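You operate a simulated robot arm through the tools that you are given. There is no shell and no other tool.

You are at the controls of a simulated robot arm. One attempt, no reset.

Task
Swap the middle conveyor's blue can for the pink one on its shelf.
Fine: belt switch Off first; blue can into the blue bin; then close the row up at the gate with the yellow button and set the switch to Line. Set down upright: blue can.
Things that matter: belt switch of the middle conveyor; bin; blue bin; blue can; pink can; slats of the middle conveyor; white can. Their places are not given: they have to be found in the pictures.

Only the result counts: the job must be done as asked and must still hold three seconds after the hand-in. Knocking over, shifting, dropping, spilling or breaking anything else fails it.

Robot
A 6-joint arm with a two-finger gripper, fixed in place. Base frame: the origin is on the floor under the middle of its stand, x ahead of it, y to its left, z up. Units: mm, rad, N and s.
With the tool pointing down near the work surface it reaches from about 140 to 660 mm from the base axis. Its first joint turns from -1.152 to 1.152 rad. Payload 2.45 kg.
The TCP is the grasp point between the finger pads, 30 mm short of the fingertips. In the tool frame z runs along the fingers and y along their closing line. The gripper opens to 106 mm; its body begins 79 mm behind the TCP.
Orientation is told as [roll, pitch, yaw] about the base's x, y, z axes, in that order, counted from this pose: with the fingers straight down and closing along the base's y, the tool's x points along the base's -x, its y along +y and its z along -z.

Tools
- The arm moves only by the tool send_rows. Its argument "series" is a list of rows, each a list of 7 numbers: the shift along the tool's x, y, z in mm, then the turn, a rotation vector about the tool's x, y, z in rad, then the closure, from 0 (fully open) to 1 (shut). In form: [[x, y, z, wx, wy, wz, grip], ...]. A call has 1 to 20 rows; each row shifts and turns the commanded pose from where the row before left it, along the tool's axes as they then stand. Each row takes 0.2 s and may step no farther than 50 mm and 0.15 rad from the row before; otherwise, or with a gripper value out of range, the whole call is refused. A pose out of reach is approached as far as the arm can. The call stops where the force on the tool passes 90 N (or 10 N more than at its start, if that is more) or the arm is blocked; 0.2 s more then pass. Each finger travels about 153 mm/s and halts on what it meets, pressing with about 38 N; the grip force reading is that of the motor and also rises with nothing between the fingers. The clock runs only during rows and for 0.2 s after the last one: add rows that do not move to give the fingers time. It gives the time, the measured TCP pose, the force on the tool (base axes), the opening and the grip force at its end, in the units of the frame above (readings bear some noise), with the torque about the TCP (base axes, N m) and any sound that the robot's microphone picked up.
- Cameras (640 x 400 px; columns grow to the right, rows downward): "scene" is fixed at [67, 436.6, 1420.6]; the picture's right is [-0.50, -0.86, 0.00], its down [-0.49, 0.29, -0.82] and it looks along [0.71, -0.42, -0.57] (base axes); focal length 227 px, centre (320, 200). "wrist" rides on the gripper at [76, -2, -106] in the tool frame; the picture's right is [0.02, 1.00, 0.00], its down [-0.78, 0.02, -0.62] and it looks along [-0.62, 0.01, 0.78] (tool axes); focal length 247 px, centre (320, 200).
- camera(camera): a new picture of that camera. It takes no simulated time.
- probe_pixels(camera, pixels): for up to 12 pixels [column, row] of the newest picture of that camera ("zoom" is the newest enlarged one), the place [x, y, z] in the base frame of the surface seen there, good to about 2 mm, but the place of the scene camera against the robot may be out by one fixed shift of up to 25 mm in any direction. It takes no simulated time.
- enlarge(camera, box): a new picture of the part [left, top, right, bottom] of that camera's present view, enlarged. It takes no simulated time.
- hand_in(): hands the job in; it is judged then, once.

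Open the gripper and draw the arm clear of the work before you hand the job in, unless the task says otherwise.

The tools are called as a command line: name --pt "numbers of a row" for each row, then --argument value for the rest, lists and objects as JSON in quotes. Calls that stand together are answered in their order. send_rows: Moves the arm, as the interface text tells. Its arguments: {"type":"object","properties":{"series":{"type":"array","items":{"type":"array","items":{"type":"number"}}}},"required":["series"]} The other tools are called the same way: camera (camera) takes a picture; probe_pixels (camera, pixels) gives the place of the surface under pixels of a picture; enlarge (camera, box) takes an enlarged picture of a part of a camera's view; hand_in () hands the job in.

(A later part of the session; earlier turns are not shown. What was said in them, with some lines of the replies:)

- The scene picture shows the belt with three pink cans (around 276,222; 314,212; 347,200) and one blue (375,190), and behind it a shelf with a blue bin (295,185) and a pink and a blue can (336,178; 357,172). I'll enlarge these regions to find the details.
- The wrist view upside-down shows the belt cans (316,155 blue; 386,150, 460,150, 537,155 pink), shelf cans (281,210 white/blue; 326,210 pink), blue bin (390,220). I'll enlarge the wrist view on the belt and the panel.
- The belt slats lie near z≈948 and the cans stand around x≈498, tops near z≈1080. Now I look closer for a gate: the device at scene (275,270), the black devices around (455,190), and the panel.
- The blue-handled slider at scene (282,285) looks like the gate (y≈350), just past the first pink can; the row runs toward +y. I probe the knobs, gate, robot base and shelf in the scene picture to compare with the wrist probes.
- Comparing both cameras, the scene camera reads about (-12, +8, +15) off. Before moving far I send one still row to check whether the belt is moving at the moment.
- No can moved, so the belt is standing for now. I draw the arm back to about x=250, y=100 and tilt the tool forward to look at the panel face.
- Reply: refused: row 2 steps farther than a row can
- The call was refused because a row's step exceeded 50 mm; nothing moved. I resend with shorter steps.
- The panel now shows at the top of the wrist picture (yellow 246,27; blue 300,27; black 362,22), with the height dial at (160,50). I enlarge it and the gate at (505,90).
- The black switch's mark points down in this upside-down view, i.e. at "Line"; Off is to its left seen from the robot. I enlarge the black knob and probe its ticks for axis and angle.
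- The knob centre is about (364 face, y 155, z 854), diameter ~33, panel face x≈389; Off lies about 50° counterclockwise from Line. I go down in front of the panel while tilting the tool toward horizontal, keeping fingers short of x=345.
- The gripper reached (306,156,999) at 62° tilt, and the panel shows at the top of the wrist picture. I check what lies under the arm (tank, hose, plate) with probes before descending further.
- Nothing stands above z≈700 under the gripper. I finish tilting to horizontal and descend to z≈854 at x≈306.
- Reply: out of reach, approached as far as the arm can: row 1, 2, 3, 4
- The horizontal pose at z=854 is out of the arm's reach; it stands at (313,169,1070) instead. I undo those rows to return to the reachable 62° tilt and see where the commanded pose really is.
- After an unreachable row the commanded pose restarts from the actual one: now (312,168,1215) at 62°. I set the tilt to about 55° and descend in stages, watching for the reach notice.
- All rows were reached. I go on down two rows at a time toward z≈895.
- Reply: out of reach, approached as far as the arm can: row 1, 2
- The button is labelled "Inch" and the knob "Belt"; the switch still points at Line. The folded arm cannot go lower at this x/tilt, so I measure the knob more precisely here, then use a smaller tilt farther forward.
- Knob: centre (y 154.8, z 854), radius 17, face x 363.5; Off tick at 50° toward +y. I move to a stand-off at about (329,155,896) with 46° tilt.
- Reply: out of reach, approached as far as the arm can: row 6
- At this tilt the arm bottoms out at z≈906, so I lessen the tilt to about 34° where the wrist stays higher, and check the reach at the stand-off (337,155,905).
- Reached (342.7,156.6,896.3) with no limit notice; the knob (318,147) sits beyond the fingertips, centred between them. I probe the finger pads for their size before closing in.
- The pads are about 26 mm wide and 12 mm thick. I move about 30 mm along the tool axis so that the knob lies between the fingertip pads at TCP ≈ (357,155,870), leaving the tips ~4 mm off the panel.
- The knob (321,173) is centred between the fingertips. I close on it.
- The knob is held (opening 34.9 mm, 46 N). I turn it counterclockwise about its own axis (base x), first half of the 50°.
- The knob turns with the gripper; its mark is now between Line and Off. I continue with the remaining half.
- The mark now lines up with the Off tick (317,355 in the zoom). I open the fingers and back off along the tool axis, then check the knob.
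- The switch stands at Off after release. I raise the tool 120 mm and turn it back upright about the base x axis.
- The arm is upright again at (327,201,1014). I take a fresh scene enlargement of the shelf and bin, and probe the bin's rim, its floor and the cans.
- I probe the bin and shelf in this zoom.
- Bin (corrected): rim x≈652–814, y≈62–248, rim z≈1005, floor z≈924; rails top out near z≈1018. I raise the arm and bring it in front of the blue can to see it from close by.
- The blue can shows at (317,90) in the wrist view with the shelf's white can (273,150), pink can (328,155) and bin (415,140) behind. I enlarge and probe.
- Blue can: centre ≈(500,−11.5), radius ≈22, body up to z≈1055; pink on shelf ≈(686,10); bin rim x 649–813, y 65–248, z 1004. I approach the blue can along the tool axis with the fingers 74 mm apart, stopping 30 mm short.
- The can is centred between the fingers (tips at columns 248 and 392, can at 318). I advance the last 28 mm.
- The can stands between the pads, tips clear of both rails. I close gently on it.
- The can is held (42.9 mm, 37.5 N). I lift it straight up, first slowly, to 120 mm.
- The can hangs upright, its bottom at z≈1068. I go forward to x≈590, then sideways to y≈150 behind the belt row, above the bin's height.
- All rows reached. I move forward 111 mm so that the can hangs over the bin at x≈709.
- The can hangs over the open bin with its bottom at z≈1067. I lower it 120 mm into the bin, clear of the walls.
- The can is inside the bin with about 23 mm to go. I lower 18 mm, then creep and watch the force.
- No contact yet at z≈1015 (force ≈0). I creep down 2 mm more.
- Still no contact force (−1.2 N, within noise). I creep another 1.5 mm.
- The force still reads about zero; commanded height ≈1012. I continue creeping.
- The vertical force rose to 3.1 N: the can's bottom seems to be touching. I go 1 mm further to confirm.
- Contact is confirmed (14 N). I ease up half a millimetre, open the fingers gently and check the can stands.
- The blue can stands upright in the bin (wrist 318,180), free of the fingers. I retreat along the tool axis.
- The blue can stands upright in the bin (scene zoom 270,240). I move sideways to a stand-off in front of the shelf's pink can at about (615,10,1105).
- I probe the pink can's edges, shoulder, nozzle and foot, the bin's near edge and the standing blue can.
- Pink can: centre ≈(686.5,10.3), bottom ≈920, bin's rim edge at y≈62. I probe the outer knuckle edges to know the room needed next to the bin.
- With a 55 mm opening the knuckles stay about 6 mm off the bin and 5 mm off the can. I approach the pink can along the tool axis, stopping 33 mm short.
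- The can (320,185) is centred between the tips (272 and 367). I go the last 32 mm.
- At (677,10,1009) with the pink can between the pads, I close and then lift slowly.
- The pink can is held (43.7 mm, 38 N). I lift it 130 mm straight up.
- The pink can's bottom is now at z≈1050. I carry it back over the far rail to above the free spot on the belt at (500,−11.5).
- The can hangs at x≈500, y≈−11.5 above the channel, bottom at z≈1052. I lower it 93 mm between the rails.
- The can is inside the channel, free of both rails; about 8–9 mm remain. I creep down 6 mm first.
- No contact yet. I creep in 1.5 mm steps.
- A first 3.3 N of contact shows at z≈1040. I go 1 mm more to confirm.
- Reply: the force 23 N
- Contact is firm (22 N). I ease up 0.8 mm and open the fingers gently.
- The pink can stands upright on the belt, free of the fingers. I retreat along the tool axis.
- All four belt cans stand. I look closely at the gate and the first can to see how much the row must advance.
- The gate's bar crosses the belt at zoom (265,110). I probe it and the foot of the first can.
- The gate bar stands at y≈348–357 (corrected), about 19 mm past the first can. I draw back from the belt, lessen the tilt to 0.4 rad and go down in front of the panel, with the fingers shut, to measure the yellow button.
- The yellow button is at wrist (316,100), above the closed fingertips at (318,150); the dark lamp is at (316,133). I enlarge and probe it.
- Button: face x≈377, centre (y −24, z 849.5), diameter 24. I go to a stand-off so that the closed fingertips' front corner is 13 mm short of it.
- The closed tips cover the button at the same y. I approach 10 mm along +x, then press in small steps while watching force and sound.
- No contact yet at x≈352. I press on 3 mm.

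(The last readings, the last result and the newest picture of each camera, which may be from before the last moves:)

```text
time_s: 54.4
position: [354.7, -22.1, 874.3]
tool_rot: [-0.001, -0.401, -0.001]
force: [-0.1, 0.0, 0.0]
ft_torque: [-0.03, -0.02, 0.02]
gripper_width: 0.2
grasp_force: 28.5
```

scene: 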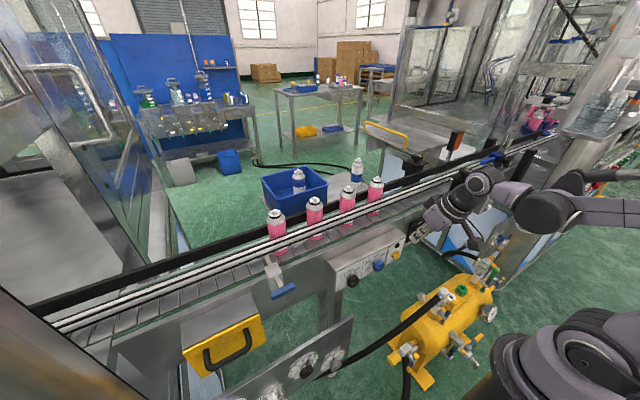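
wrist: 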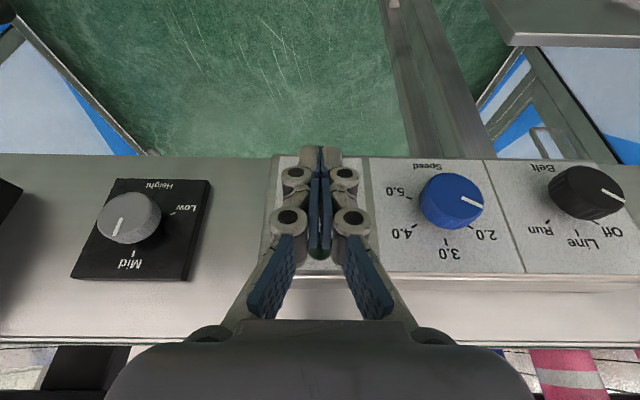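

Still no force. I press 2 mm more.

send_rows --pt "-1.38 0 0.58 0 0 0 1" --pt "-0.92 0 0.39 0 0 0 1"

enlarge --camera "scene" --box '[370, 225, 450, 285]'

```text
time_s: 55.0
position: [357.4, -23.2, 872.7]
tool_rot: [0.0, -0.398, 0.001]
force: [-2.0, -0.4, 0.5]
ft_torque: [0.01, 0.05, -0.03]
gripper_width: 6.0
grasp_force: 28.3
```

```text
6.67 times, centred on (410, 255) of scene
```

zoom: 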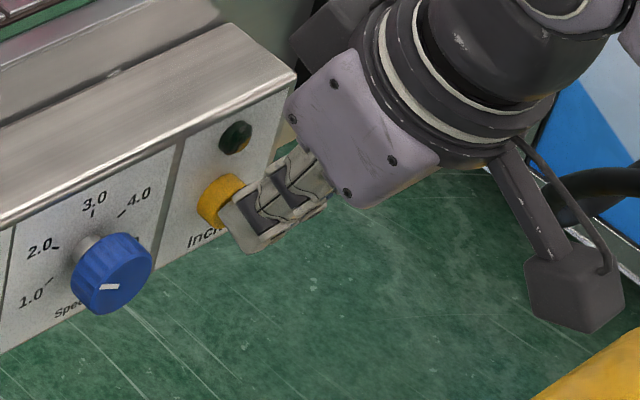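

Contact: −2 N and the fingertips were nudged 6 mm apart on the button. I press 1.5 mm more and check the belt.

send_rows --pt "-1.38 0 0.58 0 0 0 1" --pt "0 0 0 0 0 0 1"

enlarge --camera "scene" --box '[240, 150, 400, 260]'

```text
time_s: 55.6
position: [358.9, -23.4, 874.9]
tool_rot: [0.001, -0.399, 0.001]
force: [-2.1, -0.2, -1.5]
ft_torque: [0.02, 0.09, -0.01]
gripper_width: 6.1
grasp_force: 28.7
```

```text
3.64 times, centred on (320, 205) of scene
```

zoom: 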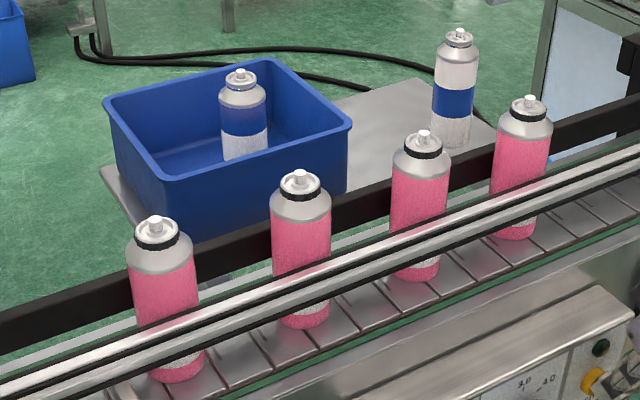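

I probe the can tops to see whether the row moved.

probe_pixels --camera "zoom" --pixels '[[156, 221], [301, 176], [424, 134], [529, 99], [239, 75], [459, 34]]'

camera --camera "wrist"

enlarge --camera "wrist" --box '[250, 110, 390, 220]'

```text
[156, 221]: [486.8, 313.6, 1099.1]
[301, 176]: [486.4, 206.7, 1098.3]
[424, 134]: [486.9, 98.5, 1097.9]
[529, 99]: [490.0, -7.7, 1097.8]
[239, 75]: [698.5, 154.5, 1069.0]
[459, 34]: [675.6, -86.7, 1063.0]
```

```text
taken
```

wrist: 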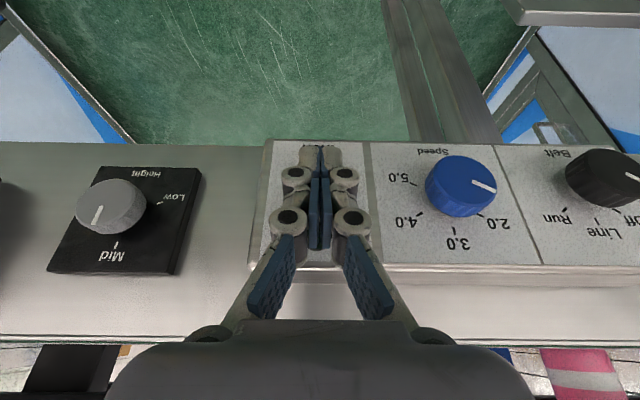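

```text
3.64 times, centred on (320, 165) of wrist
```

zoom: 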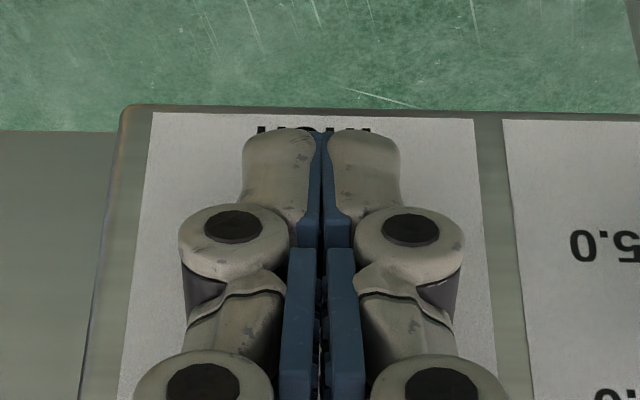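

The row has not moved yet and the force is only 2 N. I keep pressing in 2 mm steps.

send_rows --pt "-1.84 0 0.78 0 0 0 1" --pt "0 0 0 0 0 0 1"

```text
time_s: 56.2
position: [361.8, -22.6, 873.6]
tool_rot: [-0.001, -0.402, -0.001]
force: [-2.6, -0.9, 0.4]
ft_torque: [0.02, 0.05, -0.03]
gripper_width: 5.8
grasp_force: 28.4
heard: click
```

A click was heard. I look at the cans.

enlarge --camera "scene" --box '[240, 150, 400, 260]'

enlarge --camera "scene" --box '[370, 225, 450, 285]'

```text
3.64 times, centred on (320, 205) of scene
```

zoom: 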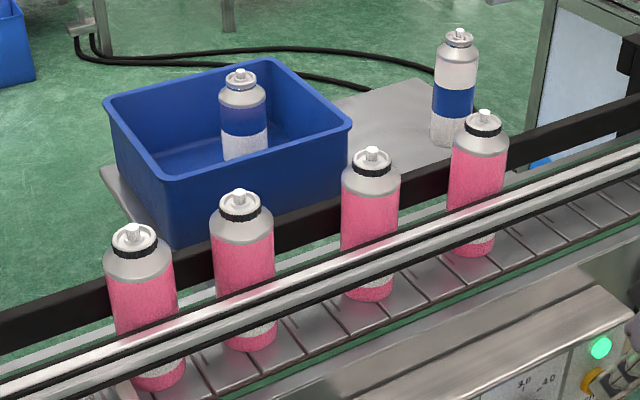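

```text
6.67 times, centred on (410, 255) of scene
```

zoom: 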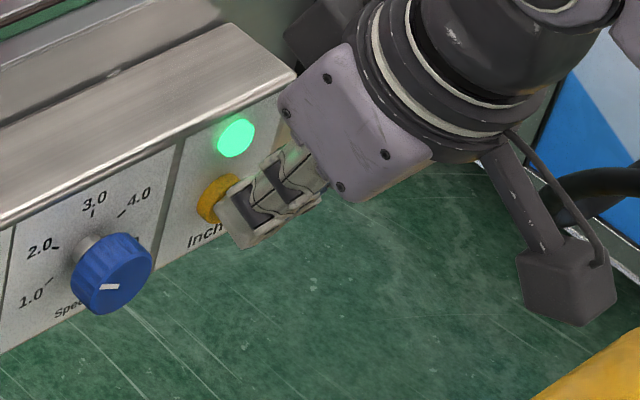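

The lamp is green and the belt jogs toward the gate while the button is held: the row has advanced and the first can is near the gate. I probe how far, before letting time run on.

enlarge --camera "scene" --box '[240, 150, 400, 260]'

probe_pixels --camera "zoom" --pixels '[[134, 229], [239, 194], [372, 152], [484, 114], [239, 75], [459, 34]]'

```text
3.64 times, centred on (320, 205) of scene
```

zoom: 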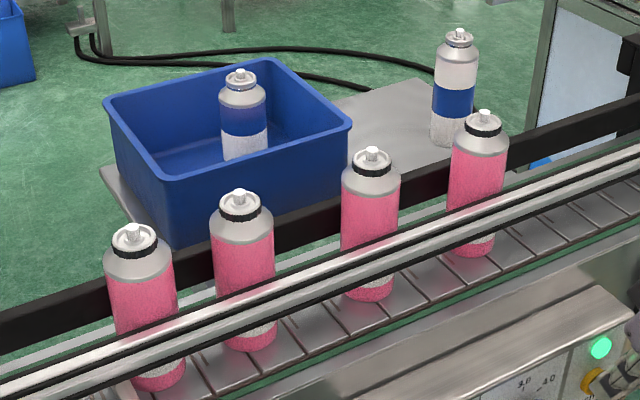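

```text
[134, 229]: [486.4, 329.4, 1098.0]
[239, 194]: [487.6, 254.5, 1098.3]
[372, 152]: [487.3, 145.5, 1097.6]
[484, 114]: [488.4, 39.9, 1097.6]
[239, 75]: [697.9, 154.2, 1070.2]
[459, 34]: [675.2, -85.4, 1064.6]
```

First can is at the gate (329.4); the others advanced 48 mm and the last still has about 157 mm to go. I hold the button for one still row to see if the belt keeps running.

send_rows --pt "0 0 0 0 0 0 1"

enlarge --camera "scene" --box '[240, 150, 400, 260]'

```text
time_s: 56.6
position: [360.5, -22.5, 875.1]
tool_rot: [-0.002, -0.398, -0.001]
force: [-2.8, 0.1, 1.5]
ft_torque: [-0.01, 0.05, 0.04]
gripper_width: 6.3
grasp_force: 29.0
```

```text
3.64 times, centred on (320, 205) of scene
```

zoom: 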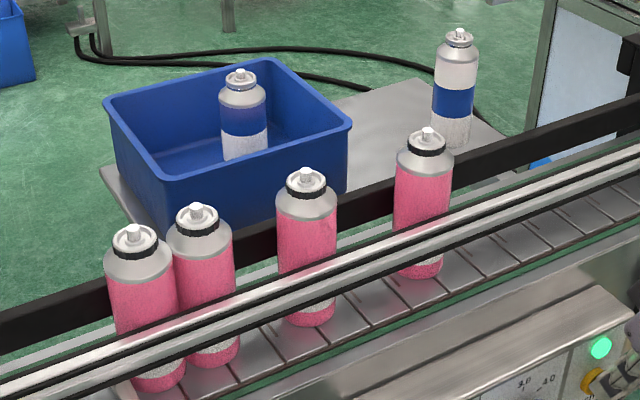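

The belt keeps running while the button is held; the second can has closed up. I probe for the speed.

probe_pixels --camera "zoom" --pixels '[[134, 231], [197, 209], [305, 174], [428, 133], [239, 75], [459, 34]]'

```text
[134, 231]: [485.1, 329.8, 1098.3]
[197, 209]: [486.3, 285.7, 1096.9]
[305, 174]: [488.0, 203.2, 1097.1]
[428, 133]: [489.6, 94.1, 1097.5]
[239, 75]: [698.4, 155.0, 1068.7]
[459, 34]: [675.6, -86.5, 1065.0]
```

About 140 mm/s: the last can needs ~104 mm more (0.75 s). I hold for another row.

send_rows --pt "0 0 0 0 0 0 1"

enlarge --camera "scene" --box '[240, 150, 400, 260]'

```text
time_s: 57.0
position: [361.1, -22.3, 874.2]
tool_rot: [0.001, -0.4, 0.001]
force: [-2.7, -0.1, 0.1]
ft_torque: [-0.02, 0.05, -0.04]
gripper_width: 5.9
grasp_force: 28.4
```

```text
3.64 times, centred on (320, 205) of scene
```

zoom: 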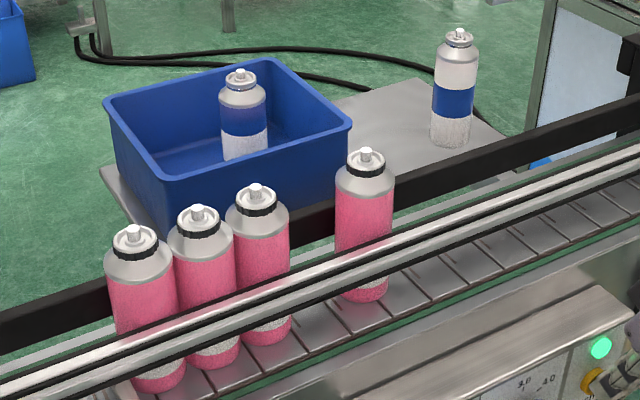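

Three cans are closed up; the last is at (365,152). I probe its remaining distance.

probe_pixels --camera "zoom" --pixels '[[135, 231], [198, 209], [256, 189], [365, 153]]'

```text
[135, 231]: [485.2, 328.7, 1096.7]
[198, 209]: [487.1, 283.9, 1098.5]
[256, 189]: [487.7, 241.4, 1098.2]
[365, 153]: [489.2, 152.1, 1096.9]
```

The last can needs 46 mm (0.33 s). I hold for one more row and then back off the button right away.

send_rows --pt "0 0 0 0 0 0 1" --pt "0.92 0 -0.39 0 0 0 1" --pt "6.4 0 -2.7 0 0 0 1" --pt "9.2 0 -3.9 0 0 0 1"

enlarge --camera "scene" --box '[240, 150, 400, 260]'

camera --camera "scene"

```text
time_s: 58.0
position: [343.7, -23.0, 873.0]
tool_rot: [0.0, -0.4, 0.0]
force: [0.0, -0.1, 0.2]
ft_torque: [-0.01, -0.01, 0.01]
gripper_width: 0.1
grasp_force: 28.7
```

```text
3.64 times, centred on (320, 205) of scene
```

zoom: 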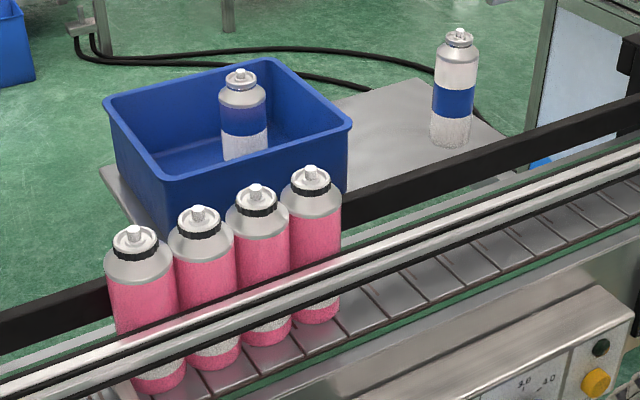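

```text
taken
```

scene: 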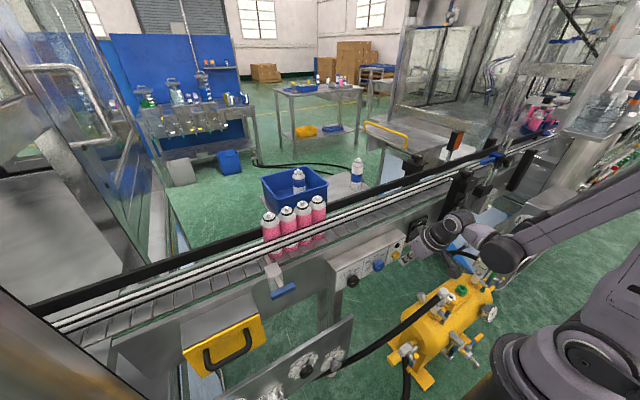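

probe_pixels --camera "zoom" --pixels '[[135, 231], [198, 210], [256, 189], [310, 170], [600, 348]]'

enlarge --camera "scene" --box '[250, 190, 340, 260]'

```text
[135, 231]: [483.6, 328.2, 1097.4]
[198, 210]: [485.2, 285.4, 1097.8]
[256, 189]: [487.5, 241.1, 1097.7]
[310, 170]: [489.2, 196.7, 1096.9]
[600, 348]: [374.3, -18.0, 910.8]
```

```text
5.71 times, centred on (295, 225) of scene
```

zoom: 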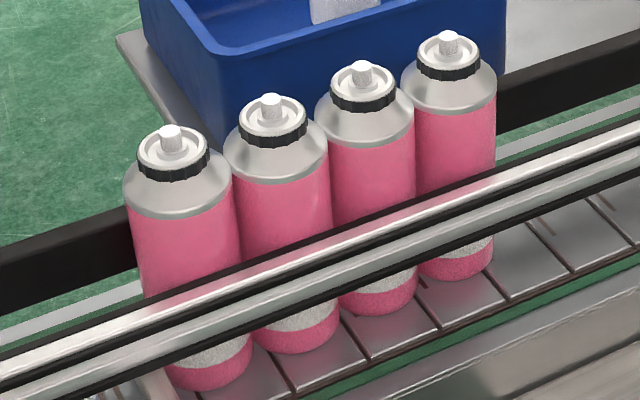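

The row is closed up at the gate: can tops at y = 328, 285, 241, 197 (44 mm apart = touching), lamp off. I now lift off and go back to the belt switch, opening the fingers to 63 mm on the way.

send_rows --pt "-12.8 0 -38 0 0 0 1" --pt "-12.8 0 -38 0 0 0 0.8" --pt "-12.8 0 -38 0 0 0 0.4" --pt "0 0 0 0 -0.1 0 0.4" --pt "0 0 0 0 -0.1 0 0.4" --pt "-0.8 45 -4.3 0 0 0 0.4" --pt "-0.8 45 -4.3 0 0 0 0.4" --pt "-0.8 45 -4.3 0 0 0 0.4" --pt "-0.8 45 -4.3 0 0 0 0.4" --pt "-0.8 45 -4.3 0 0 0 0.4" --pt "0 0 0 0 0 0 0.4"

enlarge --camera "scene" --box '[240, 150, 400, 260]'

```text
time_s: 60.4
position: [326.8, 202.5, 1013.2]
tool_rot: [0.002, -0.601, 0.0]
force: [0.9, -0.2, -0.1]
ft_torque: [0.01, 0.01, 0.01]
gripper_width: 63.7
grasp_force: 0.1
```

```text
3.64 times, centred on (320, 205) of scene
```

zoom: 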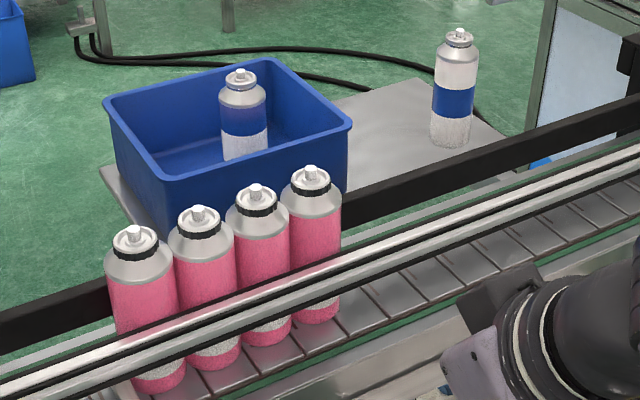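

The row stands still and closed. I turn the tool by −50° about base x and lower it to the earlier stand-off beside the knob, retracing the known path.

send_rows --pt "0 0 0 0.09 0 -0.0617 0.4" --pt "0 0 0 0.09 0 -0.0617 0.4" --pt "0 0 0 0.09 0 -0.0617 0.4" --pt "0 0 0 0.09 0 -0.0617 0.4" --pt "0 0 0 0.09 0 -0.0617 0.4" --pt "0 0 0 0.09 0 -0.0617 0.4" --pt "0 0 0 0.09 0 -0.0617 0.4" --pt "0 0 0 0.09 0 -0.0617 0.4" --pt "14.5 30.6 21.2 0 0 0 0.4" --pt "14.5 30.6 21.2 0 0 0 0.4" --pt "14.5 30.6 21.2 0 0 0 0.4" --pt "0 0 0 0 0 0 0.4"

camera --camera "wrist"

enlarge --camera "wrist" --box '[220, 60, 420, 195]'

```text
time_s: 63.0
position: [324.9, 202.1, 892.5]
tool_rot: [-0.965, -0.37, 0.483]
force: [0.0, -0.8, 0.1]
ft_torque: [0.0, -0.03, -0.01]
gripper_width: 63.8
grasp_force: 0.0
```

```text
taken
```

wrist: 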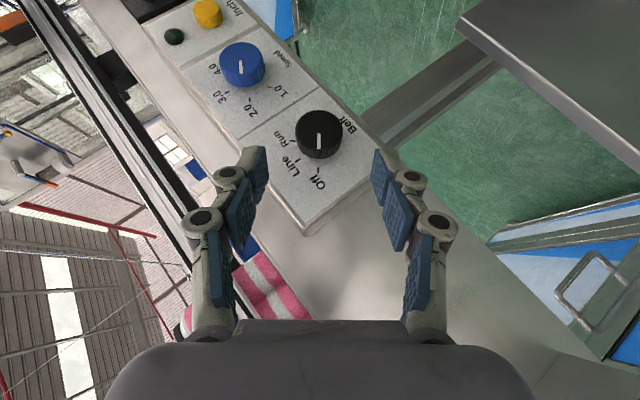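

```text
2.96 times, centred on (320, 128) of wrist
```

zoom: 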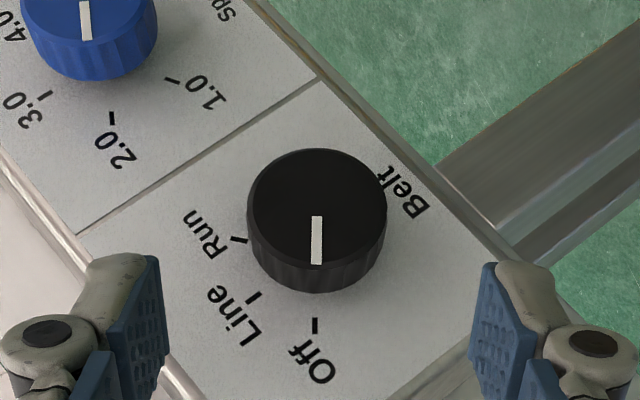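

The same stand-off view as before: knob at Off, centred (318,135). I advance 55 mm along the tool axis and check.

send_rows --pt "0 0 20 0 0 0 0.4" --pt "0 0 20 0 0 0 0.4" --pt "0 0 15 0 0 0 0.4" --pt "0 0 0 0 0 0 0.4"

enlarge --camera "wrist" --box '[220, 90, 420, 225]'

```text
time_s: 64.0
position: [356.8, 167.1, 864.7]
tool_rot: [-0.966, -0.37, 0.484]
force: [0.1, 0.0, -0.3]
ft_torque: [0.03, -0.04, 0.03]
gripper_width: 63.7
grasp_force: 0.1
```

```text
2.96 times, centred on (320, 158) of wrist
```

zoom: 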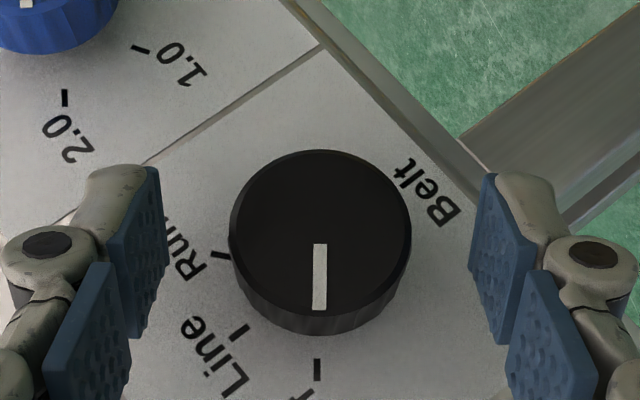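

The knob is centred between the pads at (356.8,167.1,864.7). I close on it.

send_rows --pt "0 0 0 0 0 0 0.6" --pt "0 0 0 0 0 0 0.8" --pt "0 0 0 0 0 0 0.8"

enlarge --camera "wrist" --box '[220, 90, 420, 225]'

```text
time_s: 64.8
position: [356.2, 167.4, 864.3]
tool_rot: [-0.967, -0.37, 0.484]
force: [-0.8, 0.4, 1.4]
ft_torque: [0.0, -0.12, 0.0]
gripper_width: 34.8
grasp_force: 45.7
```

```text
2.96 times, centred on (320, 158) of wrist
```

zoom: 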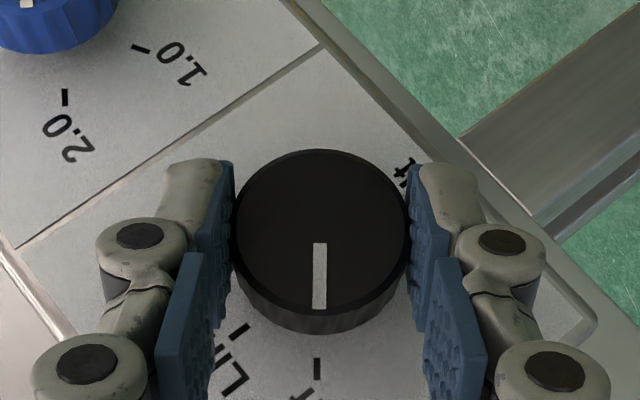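

The knob is held (34.8 mm). I turn it clockwise back toward Line, first half.

send_rows --pt "0.05 -1.74 0.08 -0.09 0 0.0617 0.8" --pt "0.05 -1.74 0.08 -0.09 0 0.0617 0.8" --pt "0.05 -1.74 0.08 -0.09 0 0.0617 0.8" --pt "0.05 -1.74 0.08 -0.09 0 0.0617 0.8"

enlarge --camera "wrist" --box '[220, 90, 420, 225]'

```text
time_s: 65.8
position: [356.0, 161.6, 869.8]
tool_rot: [-0.515, -0.54, 0.282]
force: [-9.9, 3.7, 19.9]
ft_torque: [-0.11, -0.31, 0.18]
gripper_width: 34.6
grasp_force: 45.3
```

```text
2.96 times, centred on (320, 158) of wrist
```

zoom: 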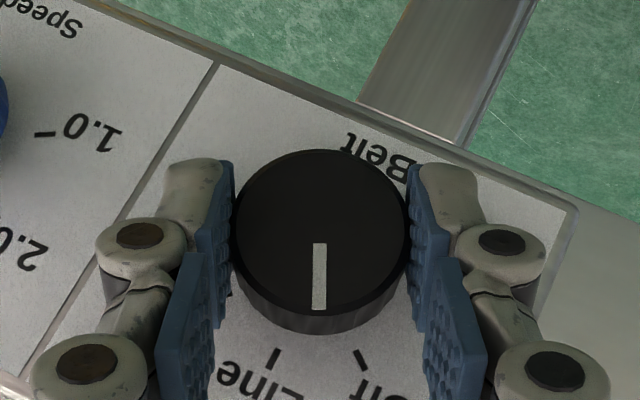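

The mark is halfway between Off and Line; forces are modest (20 N). I turn the second half.

send_rows --pt "-0.2 -1.74 -0.2 -0.09 0 0.0617 0.8" --pt "0.05 -1.74 0.08 -0.09 0 0.0617 0.8" --pt "0.05 -1.74 0.08 -0.09 0 0.0617 0.8" --pt "0.05 -1.74 0.08 -0.09 0 0.0617 0.8" --pt "0 0 0 0 0 0 0.8"

enlarge --camera "wrist" --box '[220, 90, 420, 225]'

enlarge --camera "scene" --box '[240, 150, 400, 260]'

```text
time_s: 67.0
position: [357.1, 154.5, 869.4]
tool_rot: [0.0, -0.602, 0.0]
force: [-8.5, -1.7, 19.4]
ft_torque: [0.03, -1.2, 0.06]
gripper_width: 34.6
grasp_force: 45.0
```

```text
2.96 times, centred on (320, 158) of wrist
```

zoom: 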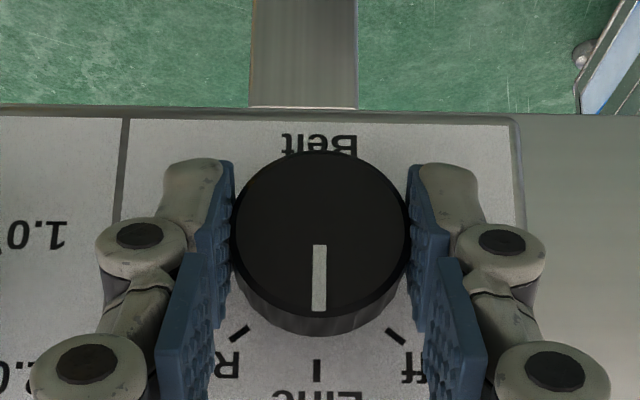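

```text
3.64 times, centred on (320, 205) of scene
```

zoom: 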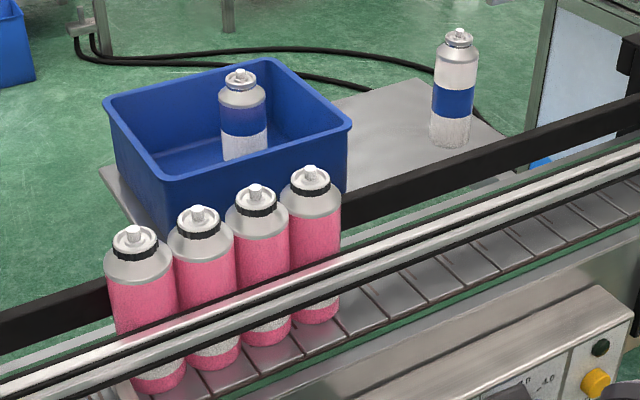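

The mark points at Line and the row is unchanged. I release the knob and back away along the tool axis.

send_rows --pt "0 0 0 0 0 0 0.6" --pt "0 0 0 0 0 0 0.4" --pt "0 0 -15 0 0 0 0.4" --pt "0 0 -20 0 0 0 0.4" --pt "0 0 -20 0 0 0 0.4"

camera --camera "wrist"

enlarge --camera "wrist" --box '[220, 60, 420, 195]'

enlarge --camera "scene" --box '[240, 150, 400, 260]'

```text
time_s: 68.2
position: [324.5, 153.9, 915.4]
tool_rot: [-0.001, -0.6, 0.002]
force: [0.8, -0.4, -0.5]
ft_torque: [0.01, -0.05, 0.01]
gripper_width: 63.4
grasp_force: 0.1
```

```text
taken
```

wrist: 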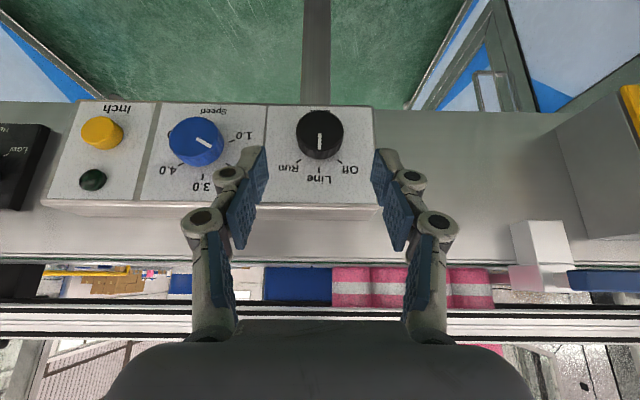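

```text
2.96 times, centred on (320, 128) of wrist
```

zoom: 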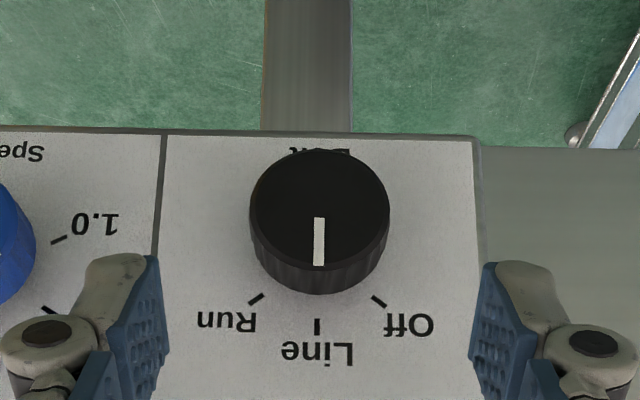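

```text
3.64 times, centred on (320, 205) of scene
```

zoom: 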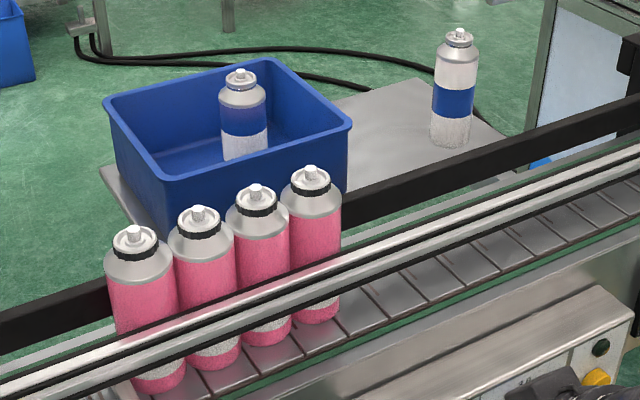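

The switch rests at Line, speed knob untouched, row closed up. I raise the arm clear, open the gripper fully, and check everything once more.

send_rows --pt "-22.6 0 -33 0 0 0 0.4" --pt "-22.6 0 -33 0 0 0 0.4" --pt "-22.6 0 -33 0 0 0 0.4" --pt "-22.6 0 -33 0 0 0 0.2" --pt "-22.6 0 -33 0 0 0 0" --pt "-22.6 0 -33 0 0 0 0" --pt "0 0 0 0 0 0 0" --pt "0 0 0 0 0 0 0" --pt "0 0 0 0 0 0 0" --pt "0 0 0 0 0 0 0" --pt "0 0 0 0 0 0 0"

camera --camera "scene"

enlarge --camera "scene" --box '[240, 150, 400, 260]'

camera --camera "wrist"

```text
time_s: 70.6
position: [327.7, 153.2, 1156.2]
tool_rot: [0.001, -0.6, 0.001]
force: [0.0, -0.4, 0.4]
ft_torque: [-0.02, 0.03, -0.03]
gripper_width: 106.1
grasp_force: 0.0
```

```text
taken
```

scene: 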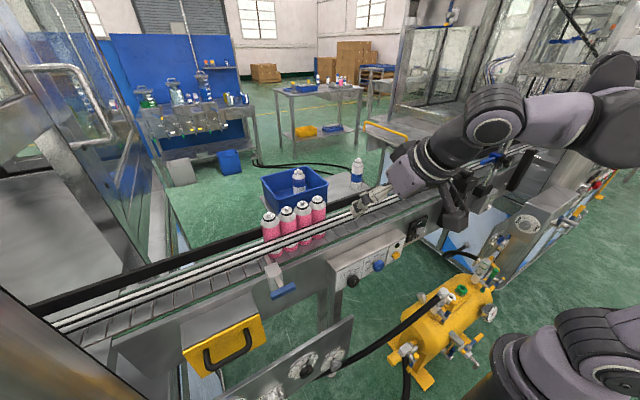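

```text
3.64 times, centred on (320, 205) of scene
```

zoom: 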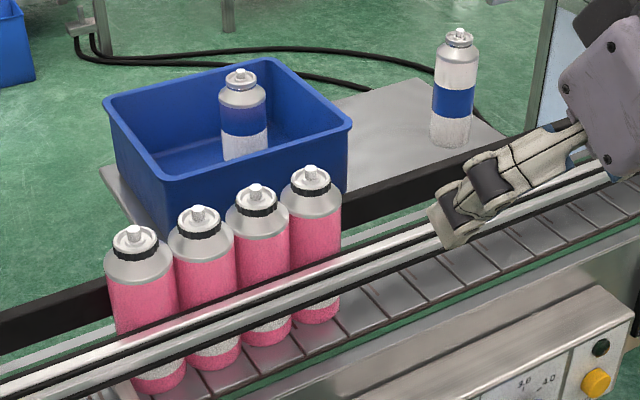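

```text
taken
```

wrist: 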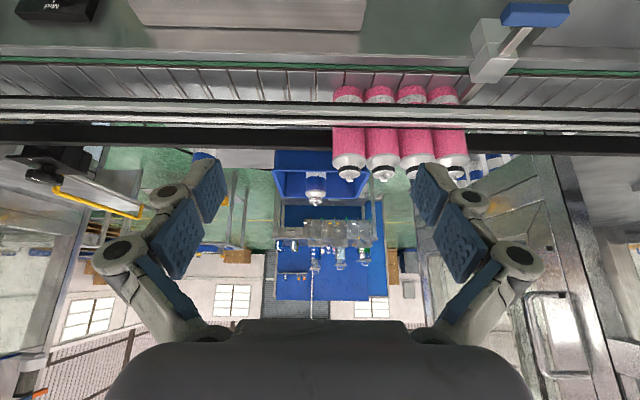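

Everything stands still with the switch on Line. I take one last close look at the row from the wrist camera for gaps.

enlarge --camera "wrist" --box '[310, 70, 490, 200]'

enlarge --camera "scene" --box '[325, 240, 405, 300]'

```text
3.08 times, centred on (400, 135) of wrist
```

zoom: 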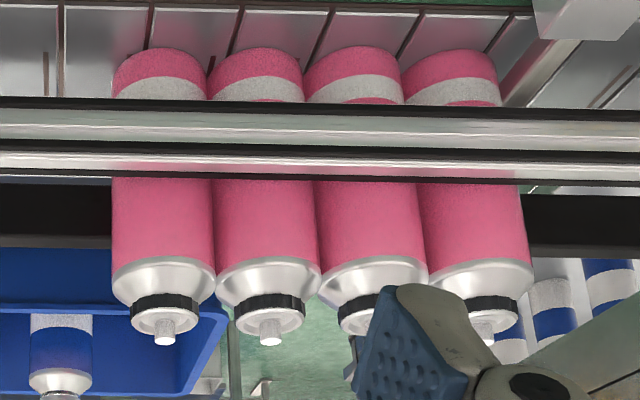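

```text
6.67 times, centred on (365, 270) of scene
```

zoom: 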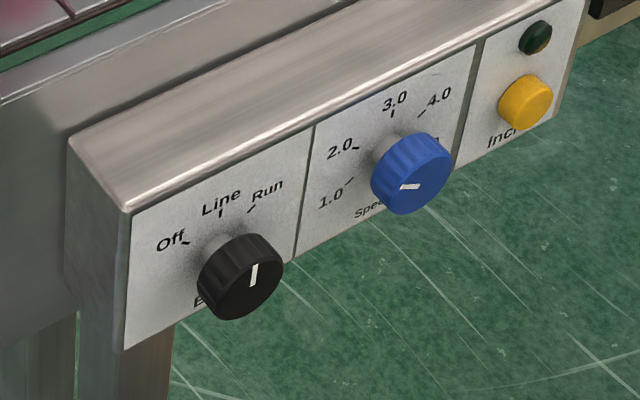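

The four pink cans touch one another at the gate, the blue can stands upright in the blue bin, the switch is at Line, and the open gripper is clear of the work. I hand the job in.

hand_in

```text
The job is handed in.
```

I swapped the cans and handed the job in; I don't have the verdict on it yet.

- **Switch off first:** I turned the belt switch from Line to Off before touching any can.
- **Blue can:** it stands upright in the blue bin on the shelf.
- **Pink can:** the one from the shelf now stands on the belt in the blue can's old place in the row.
- **Row closed up:** I held the yellow Inch button until all four pink cans were touching, with the first one against the gate.
- **Switch at the end:** it is set to Line. The row stayed still for the seconds I watched after that.

The white can and the speed knob were not touched. In the last pictures nothing had been knocked over. The gripper is open and the arm is clear of the work.
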